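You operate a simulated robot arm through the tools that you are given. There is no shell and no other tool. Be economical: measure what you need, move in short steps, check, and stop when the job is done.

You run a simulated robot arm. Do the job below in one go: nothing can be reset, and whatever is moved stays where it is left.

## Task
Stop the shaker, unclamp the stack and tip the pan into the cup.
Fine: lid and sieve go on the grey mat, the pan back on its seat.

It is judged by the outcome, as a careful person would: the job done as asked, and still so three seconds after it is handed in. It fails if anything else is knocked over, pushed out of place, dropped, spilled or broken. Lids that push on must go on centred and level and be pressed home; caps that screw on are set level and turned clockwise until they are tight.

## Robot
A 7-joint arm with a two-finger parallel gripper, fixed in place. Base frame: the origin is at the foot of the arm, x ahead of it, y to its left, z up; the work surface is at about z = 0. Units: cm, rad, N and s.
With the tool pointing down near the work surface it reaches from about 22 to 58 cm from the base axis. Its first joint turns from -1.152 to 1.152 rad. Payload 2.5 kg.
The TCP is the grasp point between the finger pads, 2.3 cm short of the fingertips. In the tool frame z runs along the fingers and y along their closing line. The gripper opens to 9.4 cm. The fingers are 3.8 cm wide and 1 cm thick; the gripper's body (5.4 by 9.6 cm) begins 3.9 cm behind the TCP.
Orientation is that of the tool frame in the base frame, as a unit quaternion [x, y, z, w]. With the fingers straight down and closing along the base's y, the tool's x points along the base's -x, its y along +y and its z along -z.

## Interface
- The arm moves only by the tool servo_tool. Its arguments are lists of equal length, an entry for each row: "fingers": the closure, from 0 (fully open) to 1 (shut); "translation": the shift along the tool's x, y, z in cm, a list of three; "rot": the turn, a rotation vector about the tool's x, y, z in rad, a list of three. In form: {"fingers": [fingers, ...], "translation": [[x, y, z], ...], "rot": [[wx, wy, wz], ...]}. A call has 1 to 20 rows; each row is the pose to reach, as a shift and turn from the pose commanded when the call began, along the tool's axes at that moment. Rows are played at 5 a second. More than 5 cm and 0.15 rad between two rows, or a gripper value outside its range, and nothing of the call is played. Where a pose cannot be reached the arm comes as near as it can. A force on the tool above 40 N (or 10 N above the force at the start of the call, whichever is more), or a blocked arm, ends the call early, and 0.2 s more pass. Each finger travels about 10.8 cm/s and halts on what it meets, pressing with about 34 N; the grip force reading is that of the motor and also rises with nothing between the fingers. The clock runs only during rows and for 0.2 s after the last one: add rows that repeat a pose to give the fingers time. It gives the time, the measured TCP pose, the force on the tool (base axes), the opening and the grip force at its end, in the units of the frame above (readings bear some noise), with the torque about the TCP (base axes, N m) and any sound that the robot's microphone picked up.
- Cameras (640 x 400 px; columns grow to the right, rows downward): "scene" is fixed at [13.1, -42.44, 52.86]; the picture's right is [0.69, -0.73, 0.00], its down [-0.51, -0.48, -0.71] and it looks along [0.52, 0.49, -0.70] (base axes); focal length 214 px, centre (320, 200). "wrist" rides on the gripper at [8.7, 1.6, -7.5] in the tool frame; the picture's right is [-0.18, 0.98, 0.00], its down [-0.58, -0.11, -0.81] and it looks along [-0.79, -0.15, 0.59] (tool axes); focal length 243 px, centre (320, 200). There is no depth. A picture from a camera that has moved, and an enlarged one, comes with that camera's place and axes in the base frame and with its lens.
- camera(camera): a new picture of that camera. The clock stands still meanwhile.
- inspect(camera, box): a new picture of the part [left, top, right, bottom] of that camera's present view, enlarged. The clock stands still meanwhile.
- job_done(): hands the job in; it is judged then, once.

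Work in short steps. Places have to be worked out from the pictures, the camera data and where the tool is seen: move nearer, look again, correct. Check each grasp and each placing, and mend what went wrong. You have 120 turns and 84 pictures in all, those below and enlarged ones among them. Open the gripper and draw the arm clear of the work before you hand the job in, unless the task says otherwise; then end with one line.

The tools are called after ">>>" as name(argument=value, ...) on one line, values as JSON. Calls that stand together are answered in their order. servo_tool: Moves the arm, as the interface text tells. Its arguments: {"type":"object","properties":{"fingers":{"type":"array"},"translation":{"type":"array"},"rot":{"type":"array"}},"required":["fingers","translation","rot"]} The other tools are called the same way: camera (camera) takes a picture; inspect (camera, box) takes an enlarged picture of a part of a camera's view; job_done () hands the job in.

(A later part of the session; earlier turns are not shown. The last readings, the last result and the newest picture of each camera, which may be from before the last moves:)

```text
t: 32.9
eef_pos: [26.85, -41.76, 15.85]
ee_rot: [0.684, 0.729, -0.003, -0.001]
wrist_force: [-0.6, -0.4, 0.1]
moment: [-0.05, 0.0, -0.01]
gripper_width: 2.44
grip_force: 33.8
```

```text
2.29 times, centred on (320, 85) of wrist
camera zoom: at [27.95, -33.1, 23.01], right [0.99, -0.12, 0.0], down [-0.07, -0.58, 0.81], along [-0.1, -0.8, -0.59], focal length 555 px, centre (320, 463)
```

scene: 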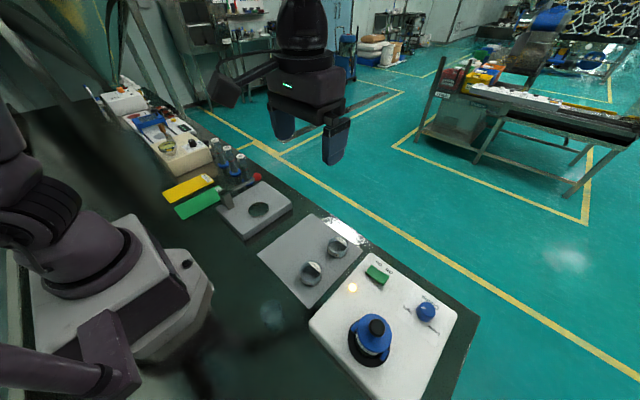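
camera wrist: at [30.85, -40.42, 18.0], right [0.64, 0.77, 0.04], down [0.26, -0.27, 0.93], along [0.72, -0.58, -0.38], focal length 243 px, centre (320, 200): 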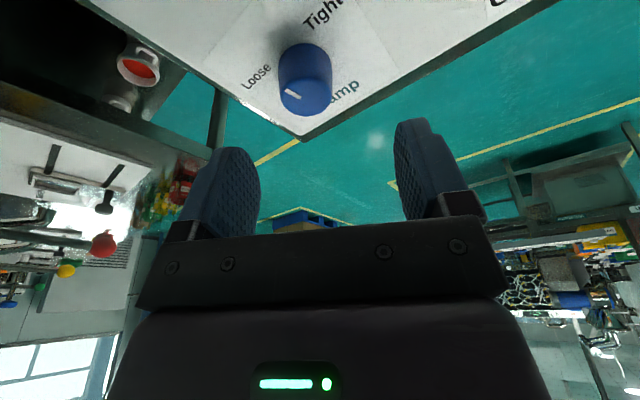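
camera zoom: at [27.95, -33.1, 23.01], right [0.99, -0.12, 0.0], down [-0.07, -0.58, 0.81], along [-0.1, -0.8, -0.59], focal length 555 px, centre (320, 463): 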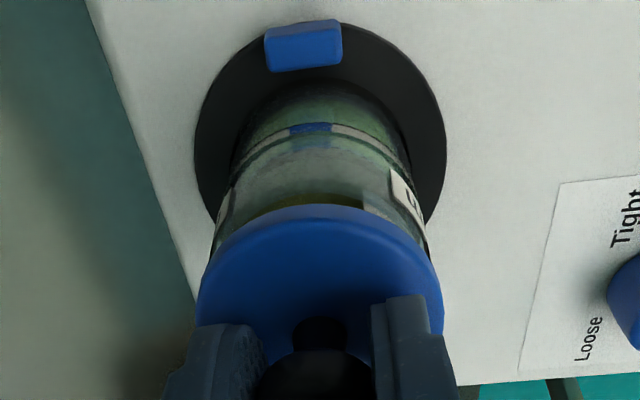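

The lid is clear of the stack and held. I'll lift it and carry it over the free half of the mat.

>>> servo_tool(fingers=[1, 1, 1, 1, 1, 1, 1, 1, 1, 1, 1, 1], translation=[[0, 0, -2.5], [0, 0, -5], [0, 0, -7.5], [3, 1.5, -7.5], [6.5, 3.3, -7.5], [10, 5.2, -7.5], [13.5, 7, -7.5], [17, 8.8, -7.5], [20.5, 10.7, -7.5], [24, 12.6, -7.5], [27, 14.2, -7.5], [28.4, 14.95, -7.5]], rot=[[0, 0, 0], [0, 0, 0], [0, 0, 0], [0, 0, 0], [0, 0, 0], [0, 0, 0], [0, 0, 0], [0, 0, 0], [0, 0, 0], [0, 0, 0], [0, 0, 0], [0, 0, 0]])

>>> camera(camera="scene")

>>> inspect(camera="scene", box=[320, 280, 430, 380])

```text
t: 35.5
eef_pos: [40.0, -12.83, 23.0]
ee_rot: [0.684, 0.729, -0.004, -0.001]
wrist_force: [-0.2, 0.1, -0.8]
moment: [0.01, -0.03, 0.03]
gripper_width: 2.42
grip_force: 33.9
```

```text
45 pictures are left
```

scene: 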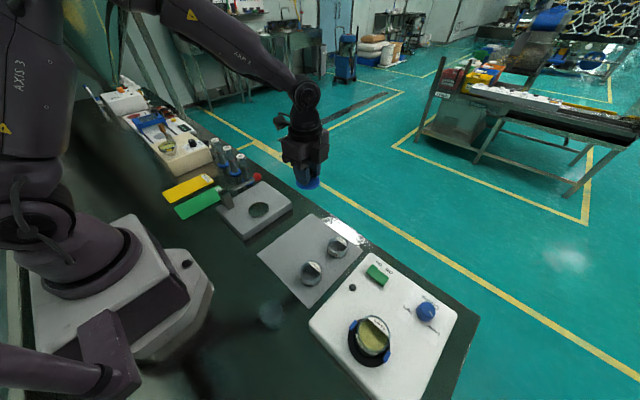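

```text
4.00 times, centred on (375, 330) of scene
camera zoom: at [13.1, -42.44, 52.86], right [0.69, -0.73, 0.0], down [-0.51, -0.48, -0.71], along [0.52, 0.49, -0.7], focal length 858 px, centre (100, -320)
```

zoom: 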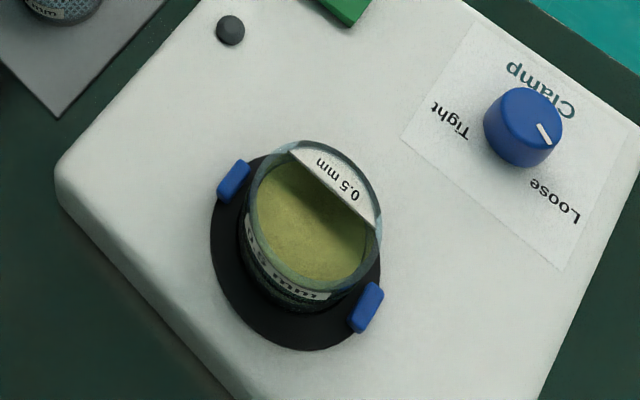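

The sieve carries yellow powder, so I'll keep it level later. Now I'll lower the lid onto the mat.

>>> servo_tool(fingers=[1, 1, 1, 1, 1, 1, 1], translation=[[0, 0, 4], [0, 0, 8], [0, 0, 12], [0, 0, 15], [0, 0, 17], [0, 0, 18], [0, 0, 18.4]], rot=[[0, 0, 0], [0, 0, 0], [0, 0, 0], [0, 0, 0], [0, 0, 0], [0, 0, 0], [0, 0, 0]])

>>> inspect(camera="scene", box=[260, 160, 380, 260])

```text
t: 37.1
eef_pos: [39.78, -12.67, 4.66]
ee_rot: [0.684, 0.729, -0.002, 0.001]
wrist_force: [-0.9, -0.6, 0.0]
moment: [0.0, 0.05, 0.02]
gripper_width: 2.45
grip_force: 34.0
```

```text
4.00 times, centred on (320, 210) of scene
camera zoom: at [13.1, -42.44, 52.86], right [0.69, -0.73, 0.0], down [-0.51, -0.48, -0.71], along [0.52, 0.49, -0.7], focal length 858 px, centre (320, 160)
```

zoom: 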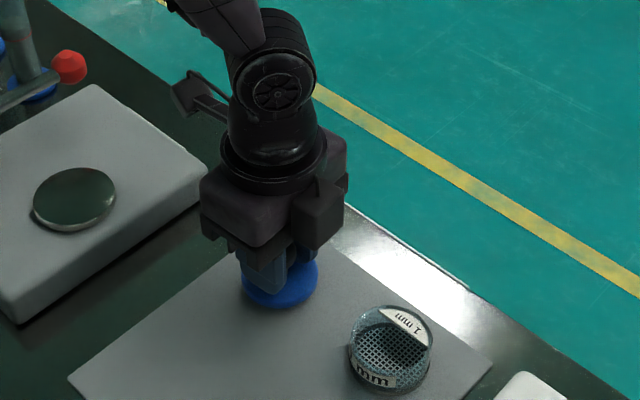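

Nearly down; I'll lower in 0.15 cm steps.

>>> servo_tool(fingers=[1, 1, 1, 1, 1, 1], translation=[[0, 0, 0.2], [0, 0, 0.4], [0, 0, 0.6], [0, 0, 0.75], [0, 0, 0.9], [0, 0, 0.9]], rot=[[0, 0, 0], [0, 0, 0], [0, 0, 0], [0, 0, 0], [0, 0, 0], [0, 0, 0]])

```text
t: 38.5
eef_pos: [39.89, -12.7, 3.76]
ee_rot: [0.684, 0.73, -0.002, 0.0]
wrist_force: [-6.0, 4.6, 24.2]
moment: [0.13, 0.08, 0.02]
gripper_width: 2.44
grip_force: 34.4
```

In contact (24 N). I'll relax slightly, open, rise and check.

>>> servo_tool(fingers=[1, 0.5, 0.5, 0.5, 0.5, 0.5], translation=[[0, 0, -0.1], [0, 0, -0.1], [0, 0, -0.1], [0, 0, -2], [0, 0, -6], [0, 0, -10]], rot=[[0, 0, 0], [0, 0, 0], [0, 0, 0], [0, 0, 0], [0, 0, 0], [0, 0, 0]])

>>> inspect(camera="scene", box=[250, 190, 370, 290])

```text
t: 39.9
eef_pos: [39.74, -12.46, 13.51]
ee_rot: [0.684, 0.729, -0.003, -0.001]
wrist_force: [-0.1, -0.2, 0.6]
moment: [0.03, 0.02, 0.02]
gripper_width: 4.7
grip_force: 0.0
```

```text
4.00 times, centred on (310, 240) of scene
camera zoom: at [13.1, -42.44, 52.86], right [0.69, -0.73, 0.0], down [-0.51, -0.48, -0.71], along [0.52, 0.49, -0.7], focal length 858 px, centre (360, 40)
```

zoom: 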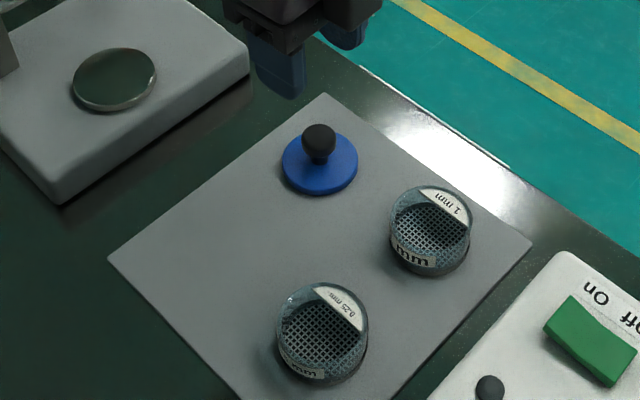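

The lid is level on the mat. From heights, the sieve rim is at z≈10.9 and the stack centre at (26.8, -42.1). I'll return above it, fully open.

>>> servo_tool(fingers=[0.5, 0.3, 0.1, 0.1, 0.1, 0.1, 0.1, 0.1, 0.1, 0.1, 0.1, 0.1], translation=[[0, 0, -4], [-2, -1, -7], [-5.5, -2.8, -7], [-9, -4.6, -7], [-12.5, -6.4, -7], [-16, -8.2, -7], [-19.5, -10, -7], [-23, -11.8, -7], [-26.5, -13.6, -7], [-28.8, -14.8, -7], [-28.8, -14.8, -4.5], [-28.8, -14.8, -4.5]], rot=[[0, 0, 0], [0, 0, 0], [0, 0, 0], [0, 0, 0], [0, 0, 0], [0, 0, 0], [0, 0, 0], [0, 0, 0], [0, 0, 0], [0, 0, 0], [0, 0, 0], [0, 0, 0]])

>>> inspect(camera="wrist", box=[160, 0, 480, 190])

```text
t: 42.5
eef_pos: [27.14, -42.38, 18.46]
ee_rot: [0.685, 0.729, -0.003, 0.0]
wrist_force: [-0.3, -0.4, 0.0]
moment: [0.02, 0.02, 0.0]
gripper_width: 8.45
grip_force: 0.0
```

```text
2.00 times, centred on (320, 95) of wrist
camera zoom: at [28.19, -33.58, 25.78], right [0.99, -0.12, 0.0], down [-0.07, -0.58, 0.81], along [-0.1, -0.8, -0.59], focal length 485 px, centre (320, 410)
```

zoom: 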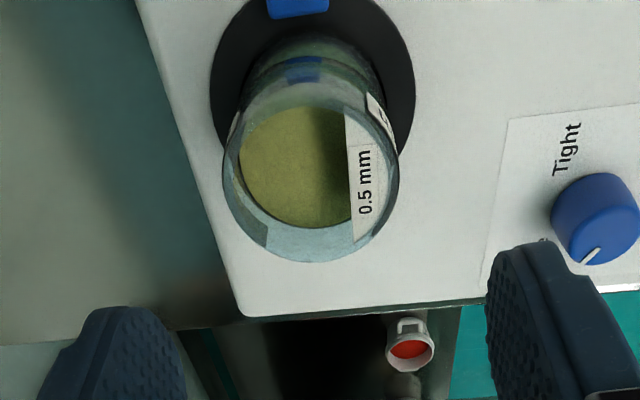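

Sieve centre ≈(26.85, -41.9). I'll adjust and descend to TCP z≈10.9 with fingers beside the sieve only, then check before closing.

>>> servo_tool(fingers=[0.1, 0.1, 0.1, 0.1, 0.1], translation=[[0.4, -0.25, 2], [0.4, -0.25, 4], [0.4, -0.25, 6], [0.4, -0.25, 7.5], [0.4, -0.25, 7.5]], rot=[[0, 0, 0], [0, 0, 0], [0, 0, 0], [0, 0, 0], [0, 0, 0]])

>>> inspect(camera="wrist", box=[160, 0, 480, 190])

>>> inspect(camera="scene", box=[320, 290, 420, 380])

```text
t: 43.7
eef_pos: [26.72, -42.01, 10.7]
ee_rot: [0.685, 0.729, -0.003, -0.001]
wrist_force: [0.7, -1.5, 0.5]
moment: [0.03, 0.0, 0.01]
gripper_width: 8.48
grip_force: 0.0
```

```text
2.00 times, centred on (320, 95) of wrist
camera zoom: at [27.86, -33.31, 18.13], right [0.99, -0.12, 0.0], down [-0.07, -0.58, 0.81], along [-0.1, -0.8, -0.59], focal length 485 px, centre (320, 410)
```

zoom: 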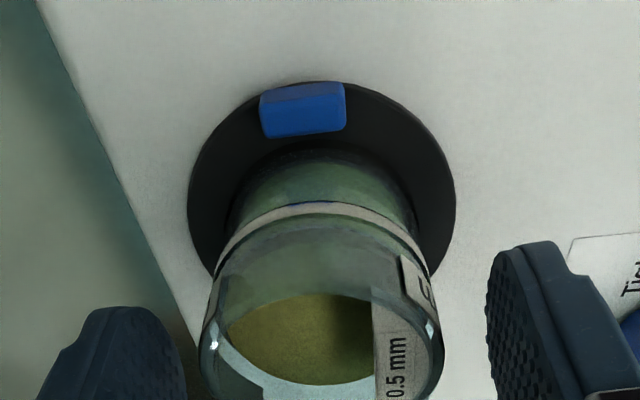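

```text
4.44 times, centred on (370, 335) of scene
camera zoom: at [13.1, -42.44, 52.86], right [0.69, -0.73, 0.0], down [-0.51, -0.48, -0.71], along [0.52, 0.49, -0.7], focal length 953 px, centre (98, -400)
```

zoom: 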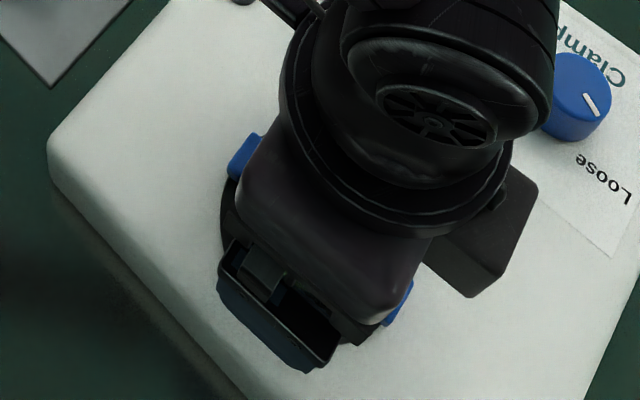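

The seam between pan and sieve is at z≈8.3 and the tips are at 8.4. I'll raise 0.3 so only the sieve is gripped, then close gently.

>>> servo_tool(fingers=[0.1, 0.25, 0.33, 0.37, 0.4, 0.43, 0.46, 0.5, 0.5], translation=[[0, 0.05, -0.3], [0, 0.05, -0.3], [0, 0.05, -0.3], [0, 0.05, -0.3], [0, 0.05, -0.3], [0, 0.05, -0.3], [0, 0.05, -0.3], [0, 0.05, -0.3], [0, 0.05, -0.3]], rot=[[0, 0, 0], [0, 0, 0], [0, 0, 0], [0, 0, 0], [0, 0, 0], [0, 0, 0], [0, 0, 0], [0, 0, 0], [0, 0, 0]])

>>> inspect(camera="wrist", box=[160, 0, 480, 190])

```text
t: 45.7
eef_pos: [26.84, -41.95, 11.21]
ee_rot: [0.684, 0.73, -0.003, -0.001]
wrist_force: [0.3, -0.3, 1.0]
moment: [0.01, 0.01, -0.02]
gripper_width: 5.35
grip_force: 34.1
```

```text
2.00 times, centred on (320, 95) of wrist
camera zoom: at [27.86, -33.26, 18.48], right [0.99, -0.12, 0.0], down [-0.07, -0.58, 0.81], along [-0.1, -0.8, -0.59], focal length 485 px, centre (320, 410)
```

zoom: 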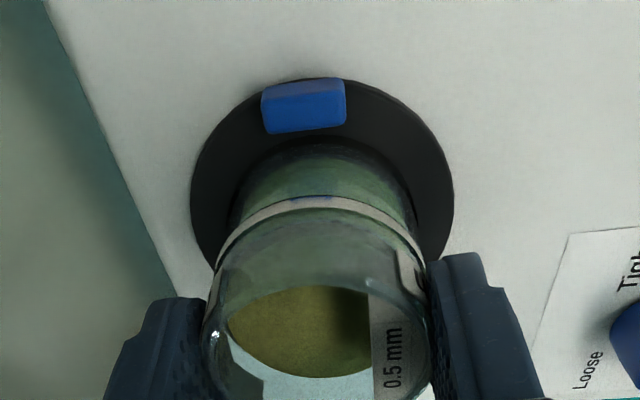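

Held at 5.35 cm with full force and no side load. I'll lift slowly.

>>> servo_tool(fingers=[0.6, 0.6, 0.6, 0.6, 0.6], translation=[[0, 0, -0.1], [0, 0, -0.3], [0, 0, -0.6], [0, 0, -1], [0, 0, -1.5]], rot=[[0, 0, 0], [0, 0, 0], [0, 0, 0], [0, 0, 0], [0, 0, 0]])

>>> inspect(camera="wrist", box=[160, 0, 480, 190])

```text
t: 46.9
eef_pos: [26.82, -41.95, 12.65]
ee_rot: [0.684, 0.729, -0.003, 0.0]
wrist_force: [-0.8, 0.6, -0.8]
moment: [-0.02, -0.03, 0.01]
gripper_width: 5.35
grip_force: 33.7
```

```text
2.00 times, centred on (320, 95) of wrist
camera zoom: at [27.94, -33.16, 20.02], right [0.99, -0.12, 0.0], down [-0.07, -0.58, 0.81], along [-0.1, -0.8, -0.59], focal length 485 px, centre (320, 410)
```

zoom: 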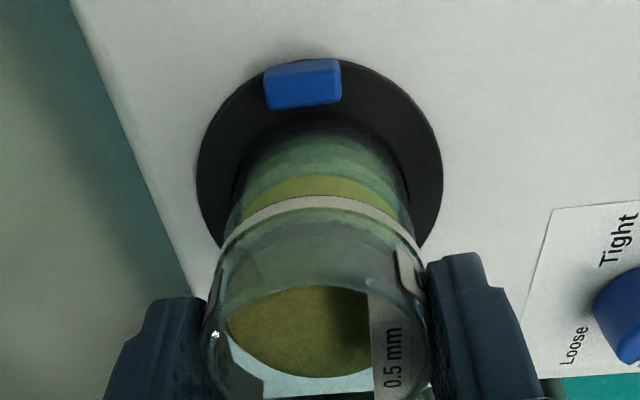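

The sieve separated cleanly. I'll raise it and carry it level to the free part of the mat near (30.5, -12.7).

>>> servo_tool(fingers=[0.6, 0.6, 0.6, 0.6, 0.6, 0.6, 0.6, 0.6, 0.6, 0.6, 0.6, 0.6, 0.6, 0.6, 0.6], translation=[[0, 0, -1], [0, 0, -3], [0, 0, -5], [0, 0, -7], [1, 0.2, -8], [3, 0.6, -8], [6, 1.2, -8], [9.5, 1.9, -8], [13, 2.6, -8], [16.5, 3.3, -8], [20, 4, -8], [23.5, 4.7, -8], [26.5, 5.2, -8], [28.4, 5.5, -8], [28.9, 5.5, -8]], rot=[[0, 0, 0], [0, 0, 0], [0, 0, 0], [0, 0, 0], [0, 0, 0], [0, 0, 0], [0, 0, 0], [0, 0, 0], [0, 0, 0], [0, 0, 0], [0, 0, 0], [0, 0, 0], [0, 0, 0], [0, 0, 0], [0, 0, 0]])

>>> inspect(camera="scene", box=[250, 150, 410, 270])

```text
t: 50.1
eef_pos: [30.49, -12.47, 20.62]
ee_rot: [0.684, 0.729, -0.003, 0.001]
wrist_force: [-0.4, 0.9, -1.3]
moment: [0.01, -0.02, 0.02]
gripper_width: 5.32
grip_force: 33.8
```

```text
3.33 times, centred on (330, 210) of scene
camera zoom: at [13.1, -42.44, 52.86], right [0.69, -0.73, 0.0], down [-0.51, -0.48, -0.71], along [0.52, 0.49, -0.7], focal length 715 px, centre (287, 167)
```

zoom: 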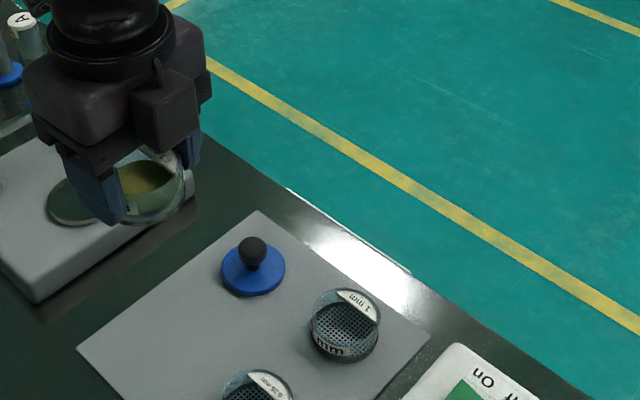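

Lowering to just above the mat.

>>> servo_tool(fingers=[0.6, 0.6, 0.6, 0.6, 0.6, 0.6, 0.6, 0.6], translation=[[0, 0, 2], [0, 0, 5], [0, 0, 8], [0, 0, 11], [0, 0, 13.5], [0, 0, 15], [0, 0, 15.9], [0, 0, 16]], rot=[[0, 0, 0], [0, 0, 0], [0, 0, 0], [0, 0, 0], [0, 0, 0], [0, 0, 0], [0, 0, 0], [0, 0, 0]])

>>> inspect(camera="scene", box=[240, 190, 360, 290])

```text
t: 51.9
eef_pos: [30.38, -12.59, 4.62]
ee_rot: [0.683, 0.73, -0.003, 0.0]
wrist_force: [-0.5, -1.0, -0.9]
moment: [0.02, 0.01, -0.01]
gripper_width: 5.33
grip_force: 33.8
```

```text
4.00 times, centred on (300, 240) of scene
camera zoom: at [13.1, -42.44, 52.86], right [0.69, -0.73, 0.0], down [-0.51, -0.48, -0.71], along [0.52, 0.49, -0.7], focal length 858 px, centre (400, 40)
```

zoom: 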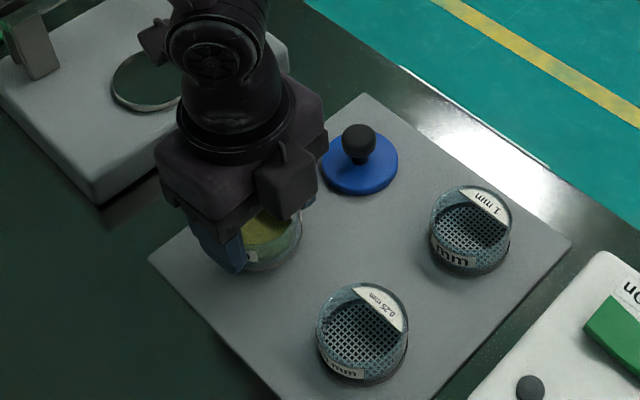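

Within the mat area; I'll lower in fine steps to contact.

>>> servo_tool(fingers=[0.6, 0.6, 0.6, 0.6, 0.6, 0.6, 0.6], translation=[[0, 0, 0.2], [0, 0, 0.4], [0, 0, 0.6], [0, 0, 0.7], [0, 0, 0.8], [0, 0, 0.9], [0, 0, 0.9]], rot=[[0, 0, 0], [0, 0, 0], [0, 0, 0], [0, 0, 0], [0, 0, 0], [0, 0, 0], [0, 0, 0]])

```text
t: 53.5
eef_pos: [30.34, -12.64, 3.5]
ee_rot: [0.684, 0.73, -0.002, 0.0]
wrist_force: [0.2, -0.6, -0.5]
moment: [0.0, 0.03, -0.02]
gripper_width: 5.33
grip_force: 33.8
```

>>> servo_tool(fingers=[0.6, 0.6, 0.6, 0.6, 0.6], translation=[[0, 0, 0.1], [0, 0, 0.2], [0, 0, 0.3], [0, 0, 0.4], [0, 0, 0.4]], rot=[[0, 0, 0], [0, 0, 0], [0, 0, 0], [0, 0, 0], [0, 0, 0]])

>>> inspect(camera="scene", box=[240, 190, 340, 280])

```text
t: 54.7
eef_pos: [30.48, -12.85, 3.16]
ee_rot: [0.684, 0.73, -0.003, 0.001]
wrist_force: [-5.1, 3.8, 28.4]
moment: [0.07, -0.01, 0.02]
gripper_width: 5.3
grip_force: 33.5
```

```text
4.44 times, centred on (290, 235) of scene
camera zoom: at [13.09, -42.44, 52.87], right [0.69, -0.73, 0.0], down [-0.51, -0.48, -0.71], along [0.52, 0.49, -0.7], focal length 953 px, centre (453, 44)
```

zoom: 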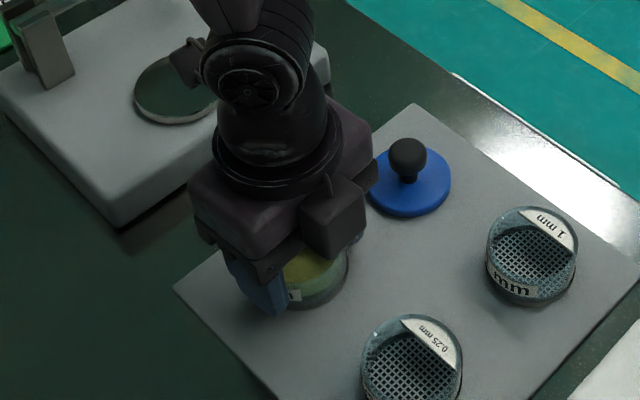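

In contact (28 N). I'll relax upward 0.2, open gently and rise.

>>> servo_tool(fingers=[0.6, 0.6, 0.38, 0.3, 0.3, 0.3, 0.3, 0.3], translation=[[0, 0, -0.1], [0, 0, -0.25], [0, 0, -0.25], [0, 0, -0.25], [0, 0, -1.5], [0, 0, -4], [0, 0, -8], [0, 0, -12]], rot=[[0, 0, 0], [0, 0, 0], [0, 0, 0], [0, 0, 0], [0, 0, 0], [0, 0, 0], [0, 0, 0], [0, 0, 0]])

>>> inspect(camera="scene", box=[220, 190, 380, 340])

>>> inspect(camera="scene", box=[240, 280, 420, 380])

```text
t: 56.5
eef_pos: [30.13, -12.71, 15.08]
ee_rot: [0.684, 0.73, -0.004, -0.001]
wrist_force: [-0.6, -0.8, -0.9]
moment: [0.01, -0.02, -0.01]
gripper_width: 6.58
grip_force: 0.0
```

```text
2.67 times, centred on (300, 265) of scene
camera zoom: at [13.1, -42.44, 52.86], right [0.69, -0.73, 0.0], down [-0.51, -0.48, -0.71], along [0.52, 0.49, -0.7], focal length 572 px, centre (373, 27)
```

zoom: 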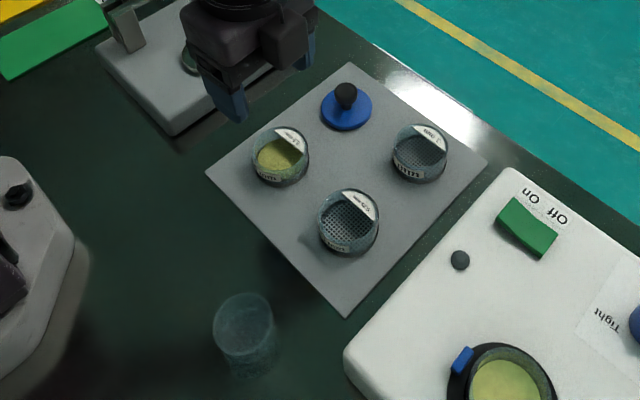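

```text
3.56 times, centred on (330, 330) of scene
camera zoom: at [13.1, -42.44, 52.86], right [0.69, -0.73, 0.0], down [-0.51, -0.48, -0.71], along [0.52, 0.49, -0.7], focal length 763 px, centre (284, -262)
```

zoom: 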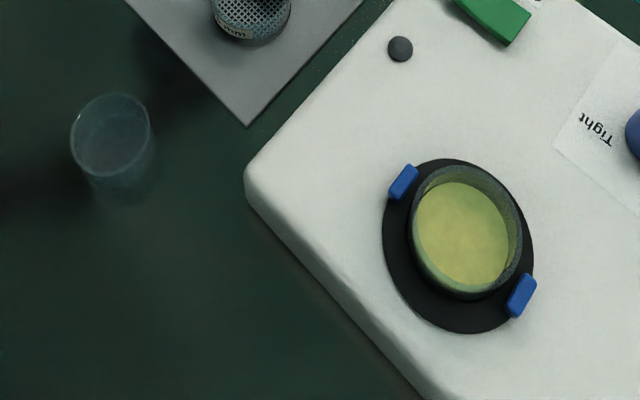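

The sieve is on the mat and the pan with powder is still on its seat. Before grasping the pan, I'll test wrist freedom above the cup (≈(17.2, -25), rim z≈7) with an empty hand.

>>> servo_tool(fingers=[0.3, 0.3, 0.3, 0.3, 0.3, 0.3, 0.3, 0.3, 0.3, 0.3, 0.3, 0.3, 0.3, 0.3], translation=[[0, 0, -3], [0, 0, -6], [0, 0, -9], [-1.2, -1.4, -10], [-2.4, -2.8, -10], [-3.6, -4.2, -10], [-4.8, -5.7, -10], [-6, -7.2, -10], [-7.2, -8.6, -10], [-8.4, -10, -10], [-9.6, -11.5, -10], [-10.8, -13, -10], [-11.45, -13.7, -10], [-11.45, -13.7, -10]], rot=[[0, 0, -0.14], [0, 0, -0.28], [0, 0, -0.42], [0, 0, -0.56], [0, 0, -0.7], [0, 0, -0.84], [0, 0, -0.98], [0, 0, -1.12], [0, 0, -1.26], [0, 0, -1.4], [0, 0, -1.54], [0, 0, -1.68], [0, 0, -1.8], [0, 0, -1.8]])

>>> inspect(camera="wrist", box=[0, 0, 640, 130])

```text
t: 59.5
eef_pos: [17.57, -24.92, 25.26]
ee_rot: [-0.147, 0.989, -0.001, -0.002]
wrist_force: [-0.6, 0.5, -1.0]
moment: [-0.01, 0.01, 0.02]
gripper_width: 6.59
grip_force: 0.1
```

```text
1.00 times, centred on (320, 65) of wrist (not enlarged: the box is as wide or as high as the picture)
camera zoom: at [8.9, -25.83, 32.66], right [-0.11, 0.99, 0.0], down [0.59, 0.07, 0.8], along [0.8, 0.09, -0.6], focal length 243 px, centre (320, 335)
```

zoom: 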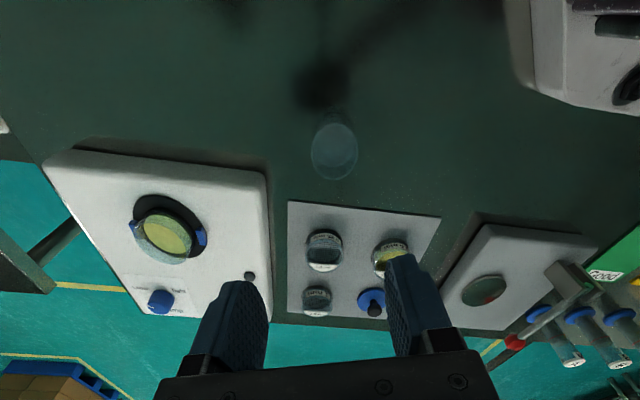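

Let me zoom on the cup in both cameras to fix its centre and rim height.

>>> inspect(camera="wrist", box=[270, 0, 400, 70])

>>> inspect(camera="scene", box=[240, 280, 310, 350])

```text
4.92 times, centred on (335, 35) of wrist
camera zoom: at [8.9, -25.83, 32.66], right [-0.11, 0.99, 0.0], down [0.59, 0.07, 0.8], along [0.8, 0.09, -0.6], focal length 1194 px, centre (246, 1012)
```

zoom: 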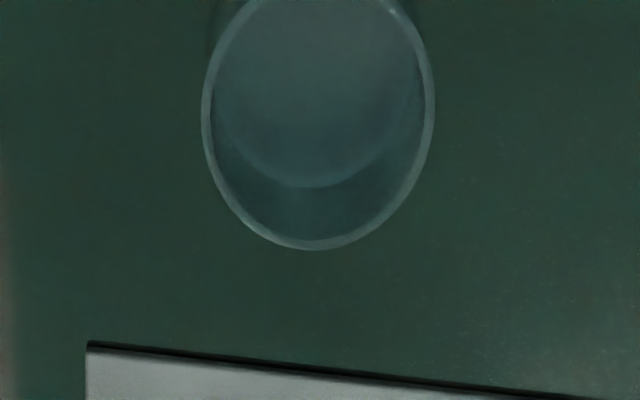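

```text
5.71 times, centred on (275, 315) of scene
camera zoom: at [13.1, -42.44, 52.86], right [0.69, -0.73, 0.0], down [-0.51, -0.48, -0.71], along [0.52, 0.49, -0.7], focal length 1226 px, centre (577, -457)
```

zoom: 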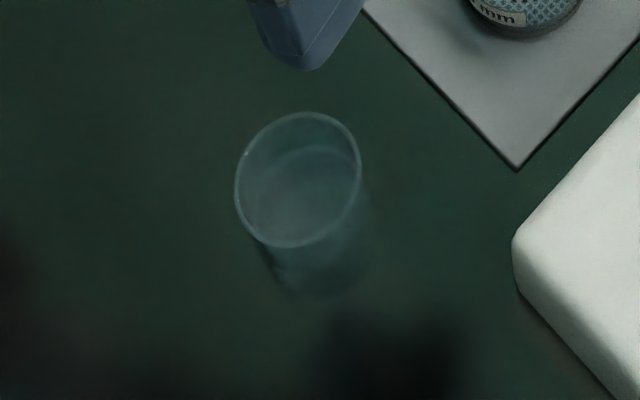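

The cup is about 4.8 cm across, centre (17.5, -23.8), rim z≈4. I'll descend to z≈14 and try tilting the empty hand about the closing axis (fingers toward +tool x).

>>> servo_tool(fingers=[0.3, 0.3, 0.3, 0.3, 0.3, 0.3, 0.3, 0.3, 0.3, 0.3, 0.3, 0.3, 0.3, 0.3], translation=[[0, 0, 3], [0, 0, 6], [0, 0, 9], [0, 0, 11], [0, 0, 11], [0, 0, 11], [0, 0, 11], [0, 0, 11], [0, 0, 11], [0, 0, 11], [0, 0, 11], [0, 0, 11], [0, 0, 11], [0, 0, 11]], rot=[[0, 0, 0], [0, 0, 0], [0, 0.14, 0], [0, 0.28, 0], [0, 0.42, 0], [0, 0.56, 0], [0, 0.7, 0], [0, 0.84, 0], [0, 0.98, 0], [0, 1.12, 0], [0, 1.26, 0], [0, 1.4, 0], [0, 1.54, 0], [0, 1.68, 0]])

>>> camera(camera="scene")

```text
t: 62.5
eef_pos: [17.53, -25.02, 14.23]
ee_rot: [0.095, -0.658, 0.11, 0.739]
wrist_force: [-0.5, -0.3, 0.4]
moment: [-0.02, -0.01, -0.01]
gripper_width: 6.58
grip_force: 0.1
```

```text
28 pictures are left
```

scene: 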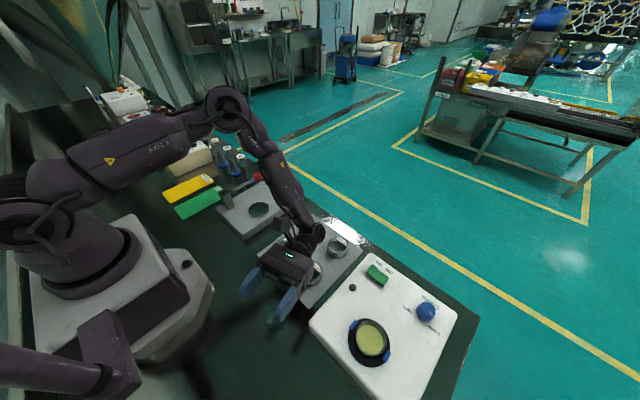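

The wrist reaches a 1.68 rad tilt here, with the hand over the mat side and the camera up. Now I'll unwind and go back for the pan. I'll grasp it pre-tilted ~0.35 rad the other way so the pour can reach ~115–120°.

>>> servo_tool(fingers=[0.3, 0.3, 0.3, 0.3, 0.3, 0.3, 0.3, 0.3, 0.3, 0.3, 0.3, 0.3], translation=[[1.5, 0, 0.16], [3, 0, 0.33], [4.5, 0, 0.5], [6, 0, 0.66], [7.95, 0, 0.87], [7.95, 0, 0.87], [7.95, 0, 0.87], [7.95, 0, 0.87], [7.95, 0, 0.87], [7.95, 0, 0.87], [7.95, 0, 0.87], [7.95, 0, 0.87]], rot=[[0, -0.14, 0], [0, -0.28, 0], [0, -0.42, 0], [0, -0.56, 0], [0, -0.7, 0], [0, -0.84, 0], [0, -0.98, 0], [0, -1.12, 0], [0, -1.26, 0], [0, -1.4, 0], [0, -1.54, 0], [0, -1.68, 0]])

```text
t: 65.1
eef_pos: [17.51, -24.98, 22.32]
ee_rot: [-0.147, 0.989, -0.002, -0.002]
wrist_force: [-1.0, 0.0, -0.6]
moment: [0.01, 0.0, 0.0]
gripper_width: 6.59
grip_force: 0.0
```

Moving over the pan with yaw back to about -1.55.

>>> servo_tool(fingers=[0.1, 0.1, 0.1, 0.1, 0.1, 0.1, 0.1, 0.1, 0.1, 0.1, 0.1, 0.1, 0.1, 0.1], translation=[[-0.3, -1.4, 0], [-0.6, -2.8, 0], [-0.9, -4.2, 0], [-1.2, -5.6, 0], [-1.5, -7, 0], [-1.8, -8.4, 0], [-2.1, -9.8, 0], [-2.4, -11.2, 0], [-2.7, -12.6, 0], [-3, -14, 1], [-3.3, -15.4, 2], [-3.6, -17, 3], [-3.95, -18.97, 4.3], [-3.95, -18.97, 4.3]], rot=[[0, 0, 0.14], [0, 0, 0.28], [0, 0, 0.42], [0, 0, 0.56], [0, 0, 0.7], [0, 0, 0.84], [0, 0, 0.98], [0, 0, 1.12], [0, 0, 1.26], [0, 0, 1.4], [0, 0, 1.54], [0, 0, 1.68], [0, 0, 1.82], [0, 0, 1.845]])

>>> inspect(camera="wrist", box=[160, 0, 480, 190])

```text
t: 68.1
eef_pos: [26.65, -42.19, 18.0]
ee_rot: [0.701, 0.713, -0.004, 0.0]
wrist_force: [-0.4, 1.0, 0.6]
moment: [-0.02, 0.0, 0.0]
gripper_width: 8.49
grip_force: 0.1
```

```text
2.00 times, centred on (320, 95) of wrist
camera zoom: at [28.2, -33.44, 25.33], right [0.99, -0.17, 0.0], down [-0.1, -0.58, 0.81], along [-0.14, -0.8, -0.59], focal length 485 px, centre (320, 410)
```

zoom: 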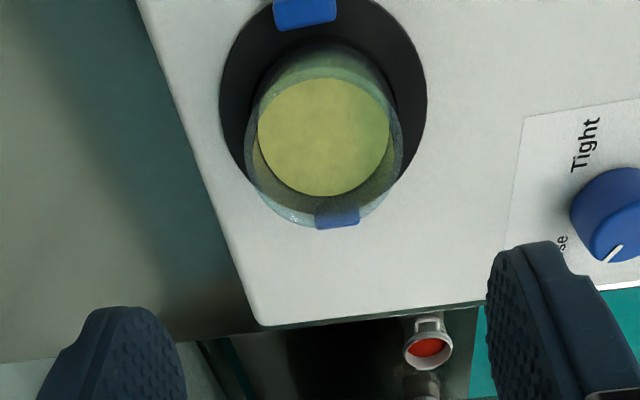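

I'll pre-tilt the tool -0.35 rad about the closing axis and descend beside the pan to TCP z≈8.7.

>>> servo_tool(fingers=[0.1, 0.1, 0.1, 0.1, 0.1, 0.1, 0.1, 0.1], translation=[[0.7, 0.2, 1], [0.7, 0.2, 2], [0.7, 0.2, 3], [0.7, 0.2, 5], [0.7, 0.2, 7], [0.7, 0.2, 8.5], [0.7, 0.2, 9.2], [0.7, 0.2, 9.2]], rot=[[0, -0.12, 0], [0, -0.24, 0], [0, -0.35, 0], [0, -0.35, 0], [0, -0.35, 0], [0, -0.35, 0], [0, -0.35, 0], [0, -0.35, 0]])

>>> inspect(camera="wrist", box=[160, 0, 480, 190])

>>> inspect(camera="scene", box=[320, 290, 420, 380])

```text
t: 69.9
eef_pos: [26.8, -41.45, 8.69]
ee_rot: [0.689, 0.703, -0.124, 0.124]
wrist_force: [-0.4, -0.4, -0.5]
moment: [-0.01, 0.0, 0.01]
gripper_width: 8.49
grip_force: 0.2
```

```text
2.00 times, centred on (320, 95) of wrist
camera zoom: at [28.25, -30.64, 12.69], right [0.99, -0.15, 0.06], down [-0.1, -0.27, 0.96], along [-0.13, -0.95, -0.28], focal length 485 px, centre (320, 410)
```

zoom: 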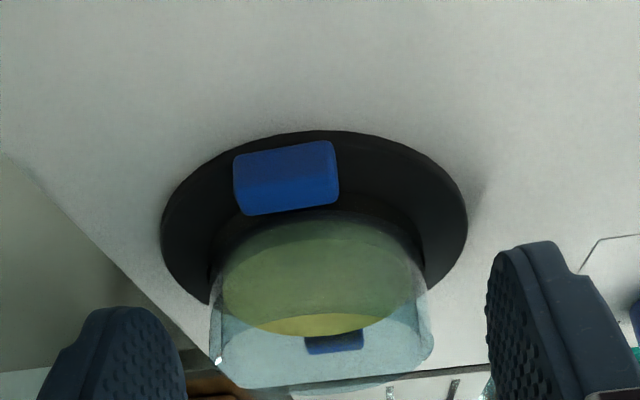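

```text
4.44 times, centred on (370, 335) of scene
camera zoom: at [13.1, -42.44, 52.86], right [0.69, -0.73, 0.0], down [-0.51, -0.48, -0.71], along [0.52, 0.49, -0.7], focal length 953 px, centre (98, -400)
```

zoom: 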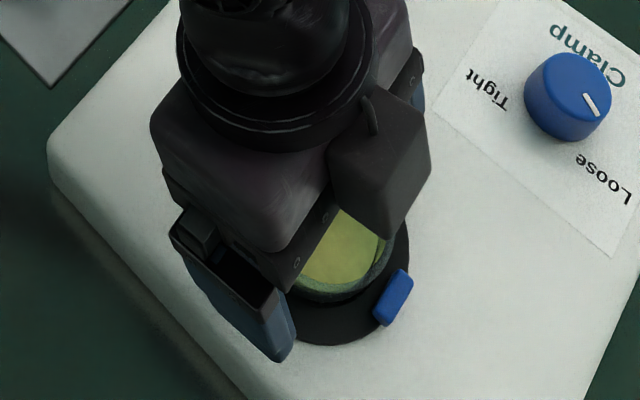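

The pan lies centred between the fingers. Closing gently.

>>> servo_tool(fingers=[0.25, 0.33, 0.37, 0.4, 0.43, 0.46, 0.5, 0.6, 0.6], translation=[[0, 0, 0], [0, 0, 0], [0, 0, 0], [0, 0, 0], [0, 0, 0], [0, 0, 0], [0, 0, 0], [0, 0, 0], [0, 0, 0]], rot=[[0, 0, 0], [0, 0, 0], [0, 0, 0], [0, 0, 0], [0, 0, 0], [0, 0, 0], [0, 0, 0], [0, 0, 0], [0, 0, 0]])

>>> inspect(camera="wrist", box=[160, 0, 480, 190])

```text
t: 71.9
eef_pos: [26.8, -41.41, 8.88]
ee_rot: [0.689, 0.703, -0.125, 0.124]
wrist_force: [1.1, 0.3, -0.1]
moment: [-0.02, 0.0, 0.0]
gripper_width: 5.23
grip_force: 34.1
```

```text
2.00 times, centred on (320, 95) of wrist
camera zoom: at [28.24, -30.63, 12.7], right [0.99, -0.15, 0.06], down [-0.1, -0.27, 0.96], along [-0.13, -0.95, -0.28], focal length 485 px, centre (320, 410)
```

zoom: 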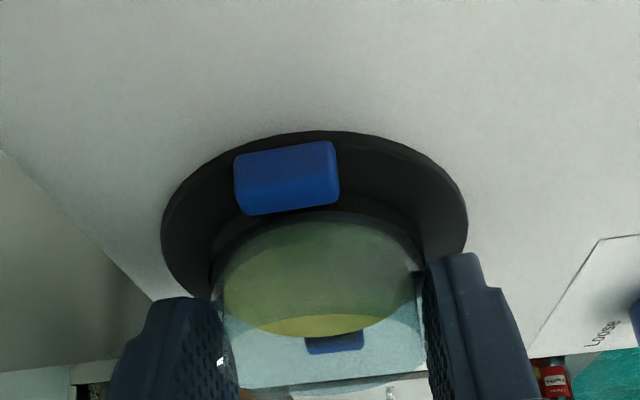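

Gripped (5.23 cm). Lifting straight up slowly.

>>> servo_tool(fingers=[0.7, 0.7, 0.7, 0.7, 0.7], translation=[[-0.05, 0, -0.14], [-0.14, 0, -0.38], [-0.27, 0, -0.75], [-0.45, 0, -1.2], [-0.69, 0, -1.88]], rot=[[0, 0, 0], [0, 0, 0], [0, 0, 0], [0, 0, 0], [0, 0, 0]])

>>> inspect(camera="wrist", box=[160, 0, 480, 190])

```text
t: 73.1
eef_pos: [26.96, -41.23, 10.85]
ee_rot: [0.688, 0.703, -0.126, 0.124]
wrist_force: [0.7, -0.5, -0.8]
moment: [0.0, -0.01, 0.02]
gripper_width: 5.25
grip_force: 34.1
```

```text
2.00 times, centred on (320, 95) of wrist
camera zoom: at [28.4, -30.54, 14.74], right [0.99, -0.15, 0.06], down [-0.1, -0.27, 0.96], along [-0.13, -0.95, -0.28], focal length 485 px, centre (320, 410)
```

zoom: 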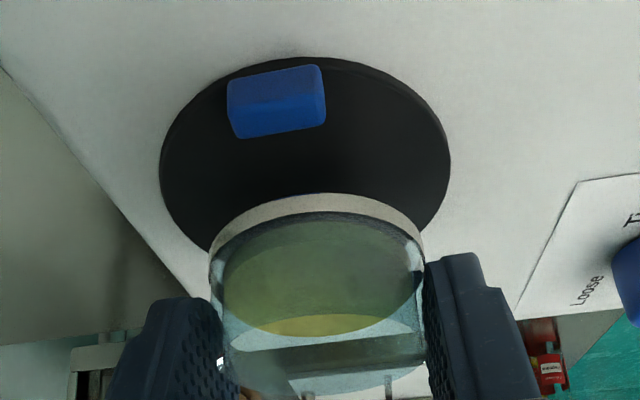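

The pan is held level and clear of the seat. I'll raise it and carry it to the cup, yawing about the vertical.

>>> servo_tool(fingers=[0.7, 0.7, 0.7, 0.7, 0.7, 0.7, 0.7, 0.7, 0.7, 0.7, 0.7, 0.7, 0.7, 0.7, 0.7, 0.7, 0.7, 0.7, 0.7], translation=[[-0.7, 0, -1.9], [-1.5, 0, -4.1], [-2.4, 0, -6.4], [-3.2, 0, -8.63], [-2.1, -0.7, -9.03], [-0.95, -1.4, -9.46], [0.2, -2.1, -9.89], [1.36, -2.86, -10.32], [2.52, -3.59, -10.75], [3.68, -4.32, -11.18], [4.84, -5.04, -11.61], [6, -5.77, -12.04], [7.16, -6.5, -12.47], [8.32, -7.22, -12.9], [9.5, -7.96, -13.34], [10.7, -8.7, -13.78], [11.9, -9.5, -14.23], [13.03, -10.18, -14.65], [13.03, -10.18, -14.65]], rot=[[0, 0, 0], [0, 0, 0], [0, 0, 0], [0, 0, 0], [-0.048, 0, -0.13], [-0.097, 0, -0.26], [-0.145, 0, -0.39], [-0.193, 0, -0.52], [-0.241, 0, -0.65], [-0.289, 0, -0.78], [-0.337, 0, -0.91], [-0.386, 0, -1.04], [-0.434, 0, -1.17], [-0.482, 0, -1.3], [-0.53, 0, -1.43], [-0.578, 0, -1.56], [-0.62, 0, -1.67], [-0.643, 0, -1.735], [-0.643, 0, -1.735]])

>>> inspect(camera="scene", box=[200, 210, 380, 350])

```text
t: 77.1
eef_pos: [16.31, -24.28, 20.05]
ee_rot: [-0.148, 0.974, 0.027, 0.172]
wrist_force: [-0.3, 0.8, -0.7]
moment: [-0.01, 0.02, 0.0]
gripper_width: 5.25
grip_force: 34.0
```

```text
2.86 times, centred on (290, 280) of scene
camera zoom: at [13.1, -42.44, 52.86], right [0.69, -0.73, 0.0], down [-0.51, -0.48, -0.71], along [0.52, 0.49, -0.7], focal length 613 px, centre (406, -29)
```

zoom: 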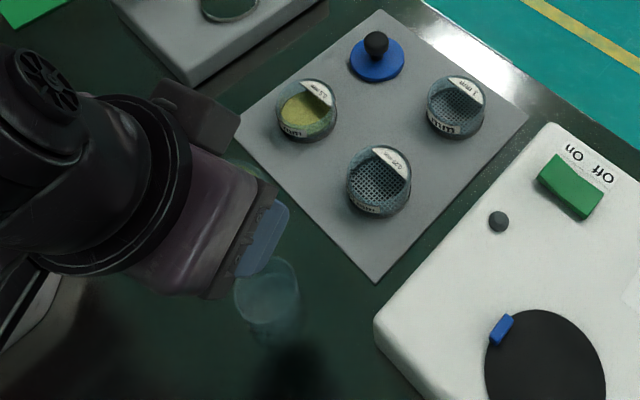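

Pan over the cup. I'll lower to z≈10.5 while tilting to about 0.6 rad, then check before pouring.

>>> servo_tool(fingers=[0.7, 0.7, 0.7, 0.7, 0.7], translation=[[0.66, 0, 1.78], [1.32, 0, 3.56], [1.98, 0, 5.34], [2.64, 0, 7.12], [3.3, 0, 8.9]], rot=[[0, 0.1, 0], [0, 0.2, 0], [0, 0.3, 0], [0, 0.4, 0], [0, 0.5, 0]])

>>> inspect(camera="scene", box=[220, 250, 340, 350])

>>> inspect(camera="wrist", box=[160, 0, 480, 190])

```text
t: 78.3
eef_pos: [16.65, -24.25, 10.52]
ee_rot: [-0.149, 0.986, -0.011, -0.075]
wrist_force: [0.2, -0.1, -0.3]
moment: [0.02, 0.03, -0.01]
gripper_width: 5.27
grip_force: 34.2
```

```text
4.00 times, centred on (280, 300) of scene
camera zoom: at [13.1, -42.44, 52.86], right [0.69, -0.73, 0.0], down [-0.51, -0.48, -0.71], along [0.52, 0.49, -0.7], focal length 858 px, centre (480, -200)
```

zoom: 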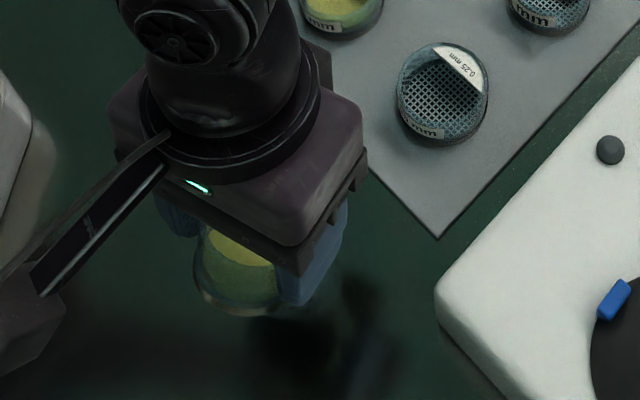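

```text
2.00 times, centred on (320, 95) of wrist
camera zoom: at [8.97, -24.95, 19.1], right [-0.12, 0.99, -0.03], down [0.7, 0.1, 0.71], along [0.71, 0.06, -0.7], focal length 485 px, centre (320, 410)
```

zoom: 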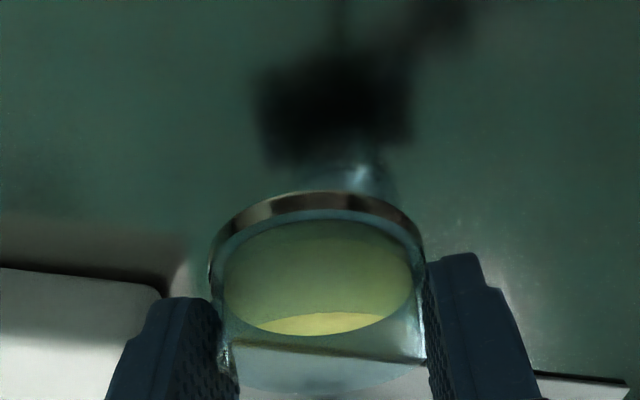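

The cup is below the pouring lip. I'll tilt on to P≈1.2 rad, keeping the lip over the cup and lowering slightly.

>>> servo_tool(fingers=[0.7, 0.7, 0.7, 0.7, 0.7, 0.7, 0.7], translation=[[0.23, 0.1, 0.24], [0.49, 0.18, 0.48], [0.76, 0.18, 0.73], [0.73, 0.18, 0.92], [0.6, 0.18, 1.1], [0.35, 0.18, 1.07], [0.1, 0.18, 1.03]], rot=[[0, 0.1, 0], [0, 0.2, 0], [0, 0.3, 0], [0, 0.4, 0], [0, 0.5, 0], [0, 0.6, 0], [0, 0.7, 0]])

>>> inspect(camera="scene", box=[220, 260, 340, 350])

>>> inspect(camera="wrist", box=[160, 0, 480, 190])

```text
t: 79.9
eef_pos: [16.19, -24.17, 9.73]
ee_rot: [-0.136, 0.901, -0.061, -0.408]
wrist_force: [-0.4, 0.3, -0.2]
moment: [0.02, 0.0, -0.03]
gripper_width: 5.24
grip_force: 34.4
```

```text
4.44 times, centred on (280, 305) of scene
camera zoom: at [13.1, -42.44, 52.86], right [0.69, -0.73, 0.0], down [-0.51, -0.48, -0.71], along [0.52, 0.49, -0.7], focal length 953 px, centre (498, -267)
```

zoom: 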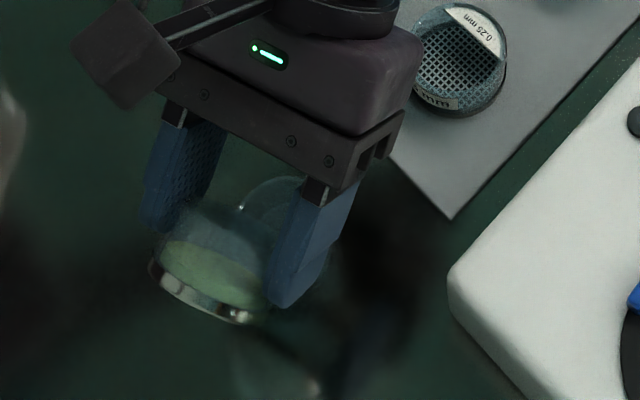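

```text
2.00 times, centred on (320, 95) of wrist
camera zoom: at [15.67, -22.63, 21.04], right [-0.17, 0.98, -0.14], down [0.98, 0.19, 0.09], along [0.12, -0.12, -0.99], focal length 485 px, centre (320, 410)
```

zoom: 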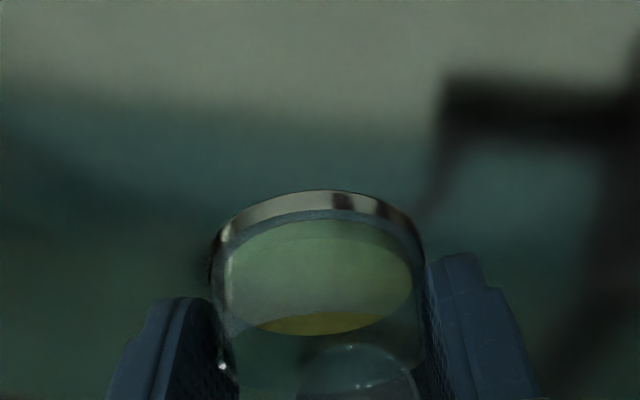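

The powder hasn't moved yet at P≈1.2. I'll check the full wrist view for the cup's position relative to the lip.

>>> inspect(camera="wrist", box=[210, 70, 450, 220])

```text
2.67 times, centred on (330, 145) of wrist
camera zoom: at [15.67, -22.63, 21.04], right [-0.17, 0.98, -0.14], down [0.98, 0.19, 0.09], along [0.12, -0.12, -0.99], focal length 647 px, centre (293, 347)
```

zoom: 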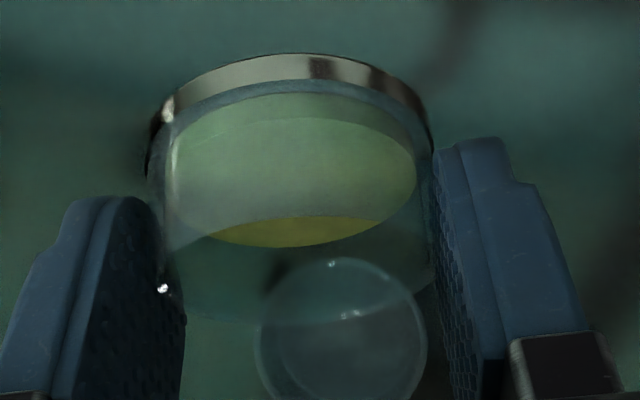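

The cup centre is (17.4, -23.45), so I need about 0.35 cm more lateral shift. Next I'll tilt to P≈1.6 and look.

>>> servo_tool(fingers=[0.7, 0.7, 0.7, 0.7, 0.7], translation=[[0, 0.35, 0], [-0.26, 0.35, -0.38], [-0.41, 0.35, -0.63], [-0.54, 0.35, -0.93], [-0.63, 0.35, -1.19]], rot=[[0, 0, 0], [0, 0.1, 0], [0, 0.2, 0], [0, 0.3, 0], [0, 0.4, 0]])

>>> inspect(camera="scene", box=[220, 260, 340, 350])

```text
t: 81.1
eef_pos: [17.23, -23.47, 9.98]
ee_rot: [-0.121, 0.802, -0.086, -0.579]
wrist_force: [-0.1, -0.8, -0.4]
moment: [-0.02, -0.03, -0.04]
gripper_width: 5.22
grip_force: 33.7
```

```text
4.44 times, centred on (280, 305) of scene
camera zoom: at [13.1, -42.44, 52.86], right [0.69, -0.73, 0.0], down [-0.51, -0.48, -0.71], along [0.52, 0.49, -0.7], focal length 953 px, centre (498, -267)
```

zoom: 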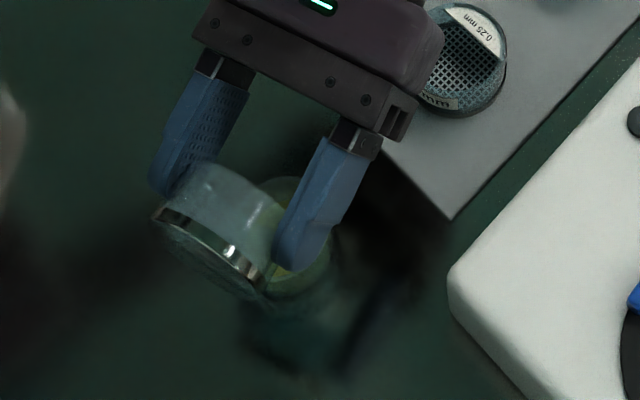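

Powder now shows in the cup. I'll tilt further to P≈2.0 and hold to empty it completely.

>>> servo_tool(fingers=[0.7, 0.7, 0.7, 0.7, 0.7, 0.7, 0.7], translation=[[0.02, 0, -0.27], [0.08, 0, -0.55], [0.14, 0, -0.84], [0.21, 0, -1.12], [0.21, 0, -1.12], [0.21, 0, -1.12], [0.21, 0, -1.12]], rot=[[0, 0.1, 0], [0, 0.2, 0], [0, 0.3, 0], [0, 0.4, 0], [0, 0.4, 0], [0, 0.4, 0], [0, 0.4, 0]])

>>> inspect(camera="scene", box=[220, 260, 340, 350])

```text
t: 82.7
eef_pos: [18.26, -23.22, 10.57]
ee_rot: [0.102, -0.672, 0.108, 0.726]
wrist_force: [-0.3, -0.1, -1.0]
moment: [0.05, 0.0, -0.01]
gripper_width: 5.25
grip_force: 34.4
```

```text
4.44 times, centred on (280, 305) of scene
camera zoom: at [13.1, -42.44, 52.86], right [0.69, -0.73, 0.0], down [-0.51, -0.48, -0.71], along [0.52, 0.49, -0.7], focal length 953 px, centre (498, -267)
```

zoom: 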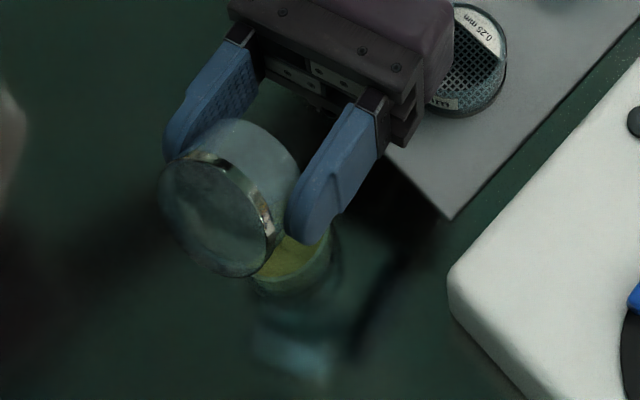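

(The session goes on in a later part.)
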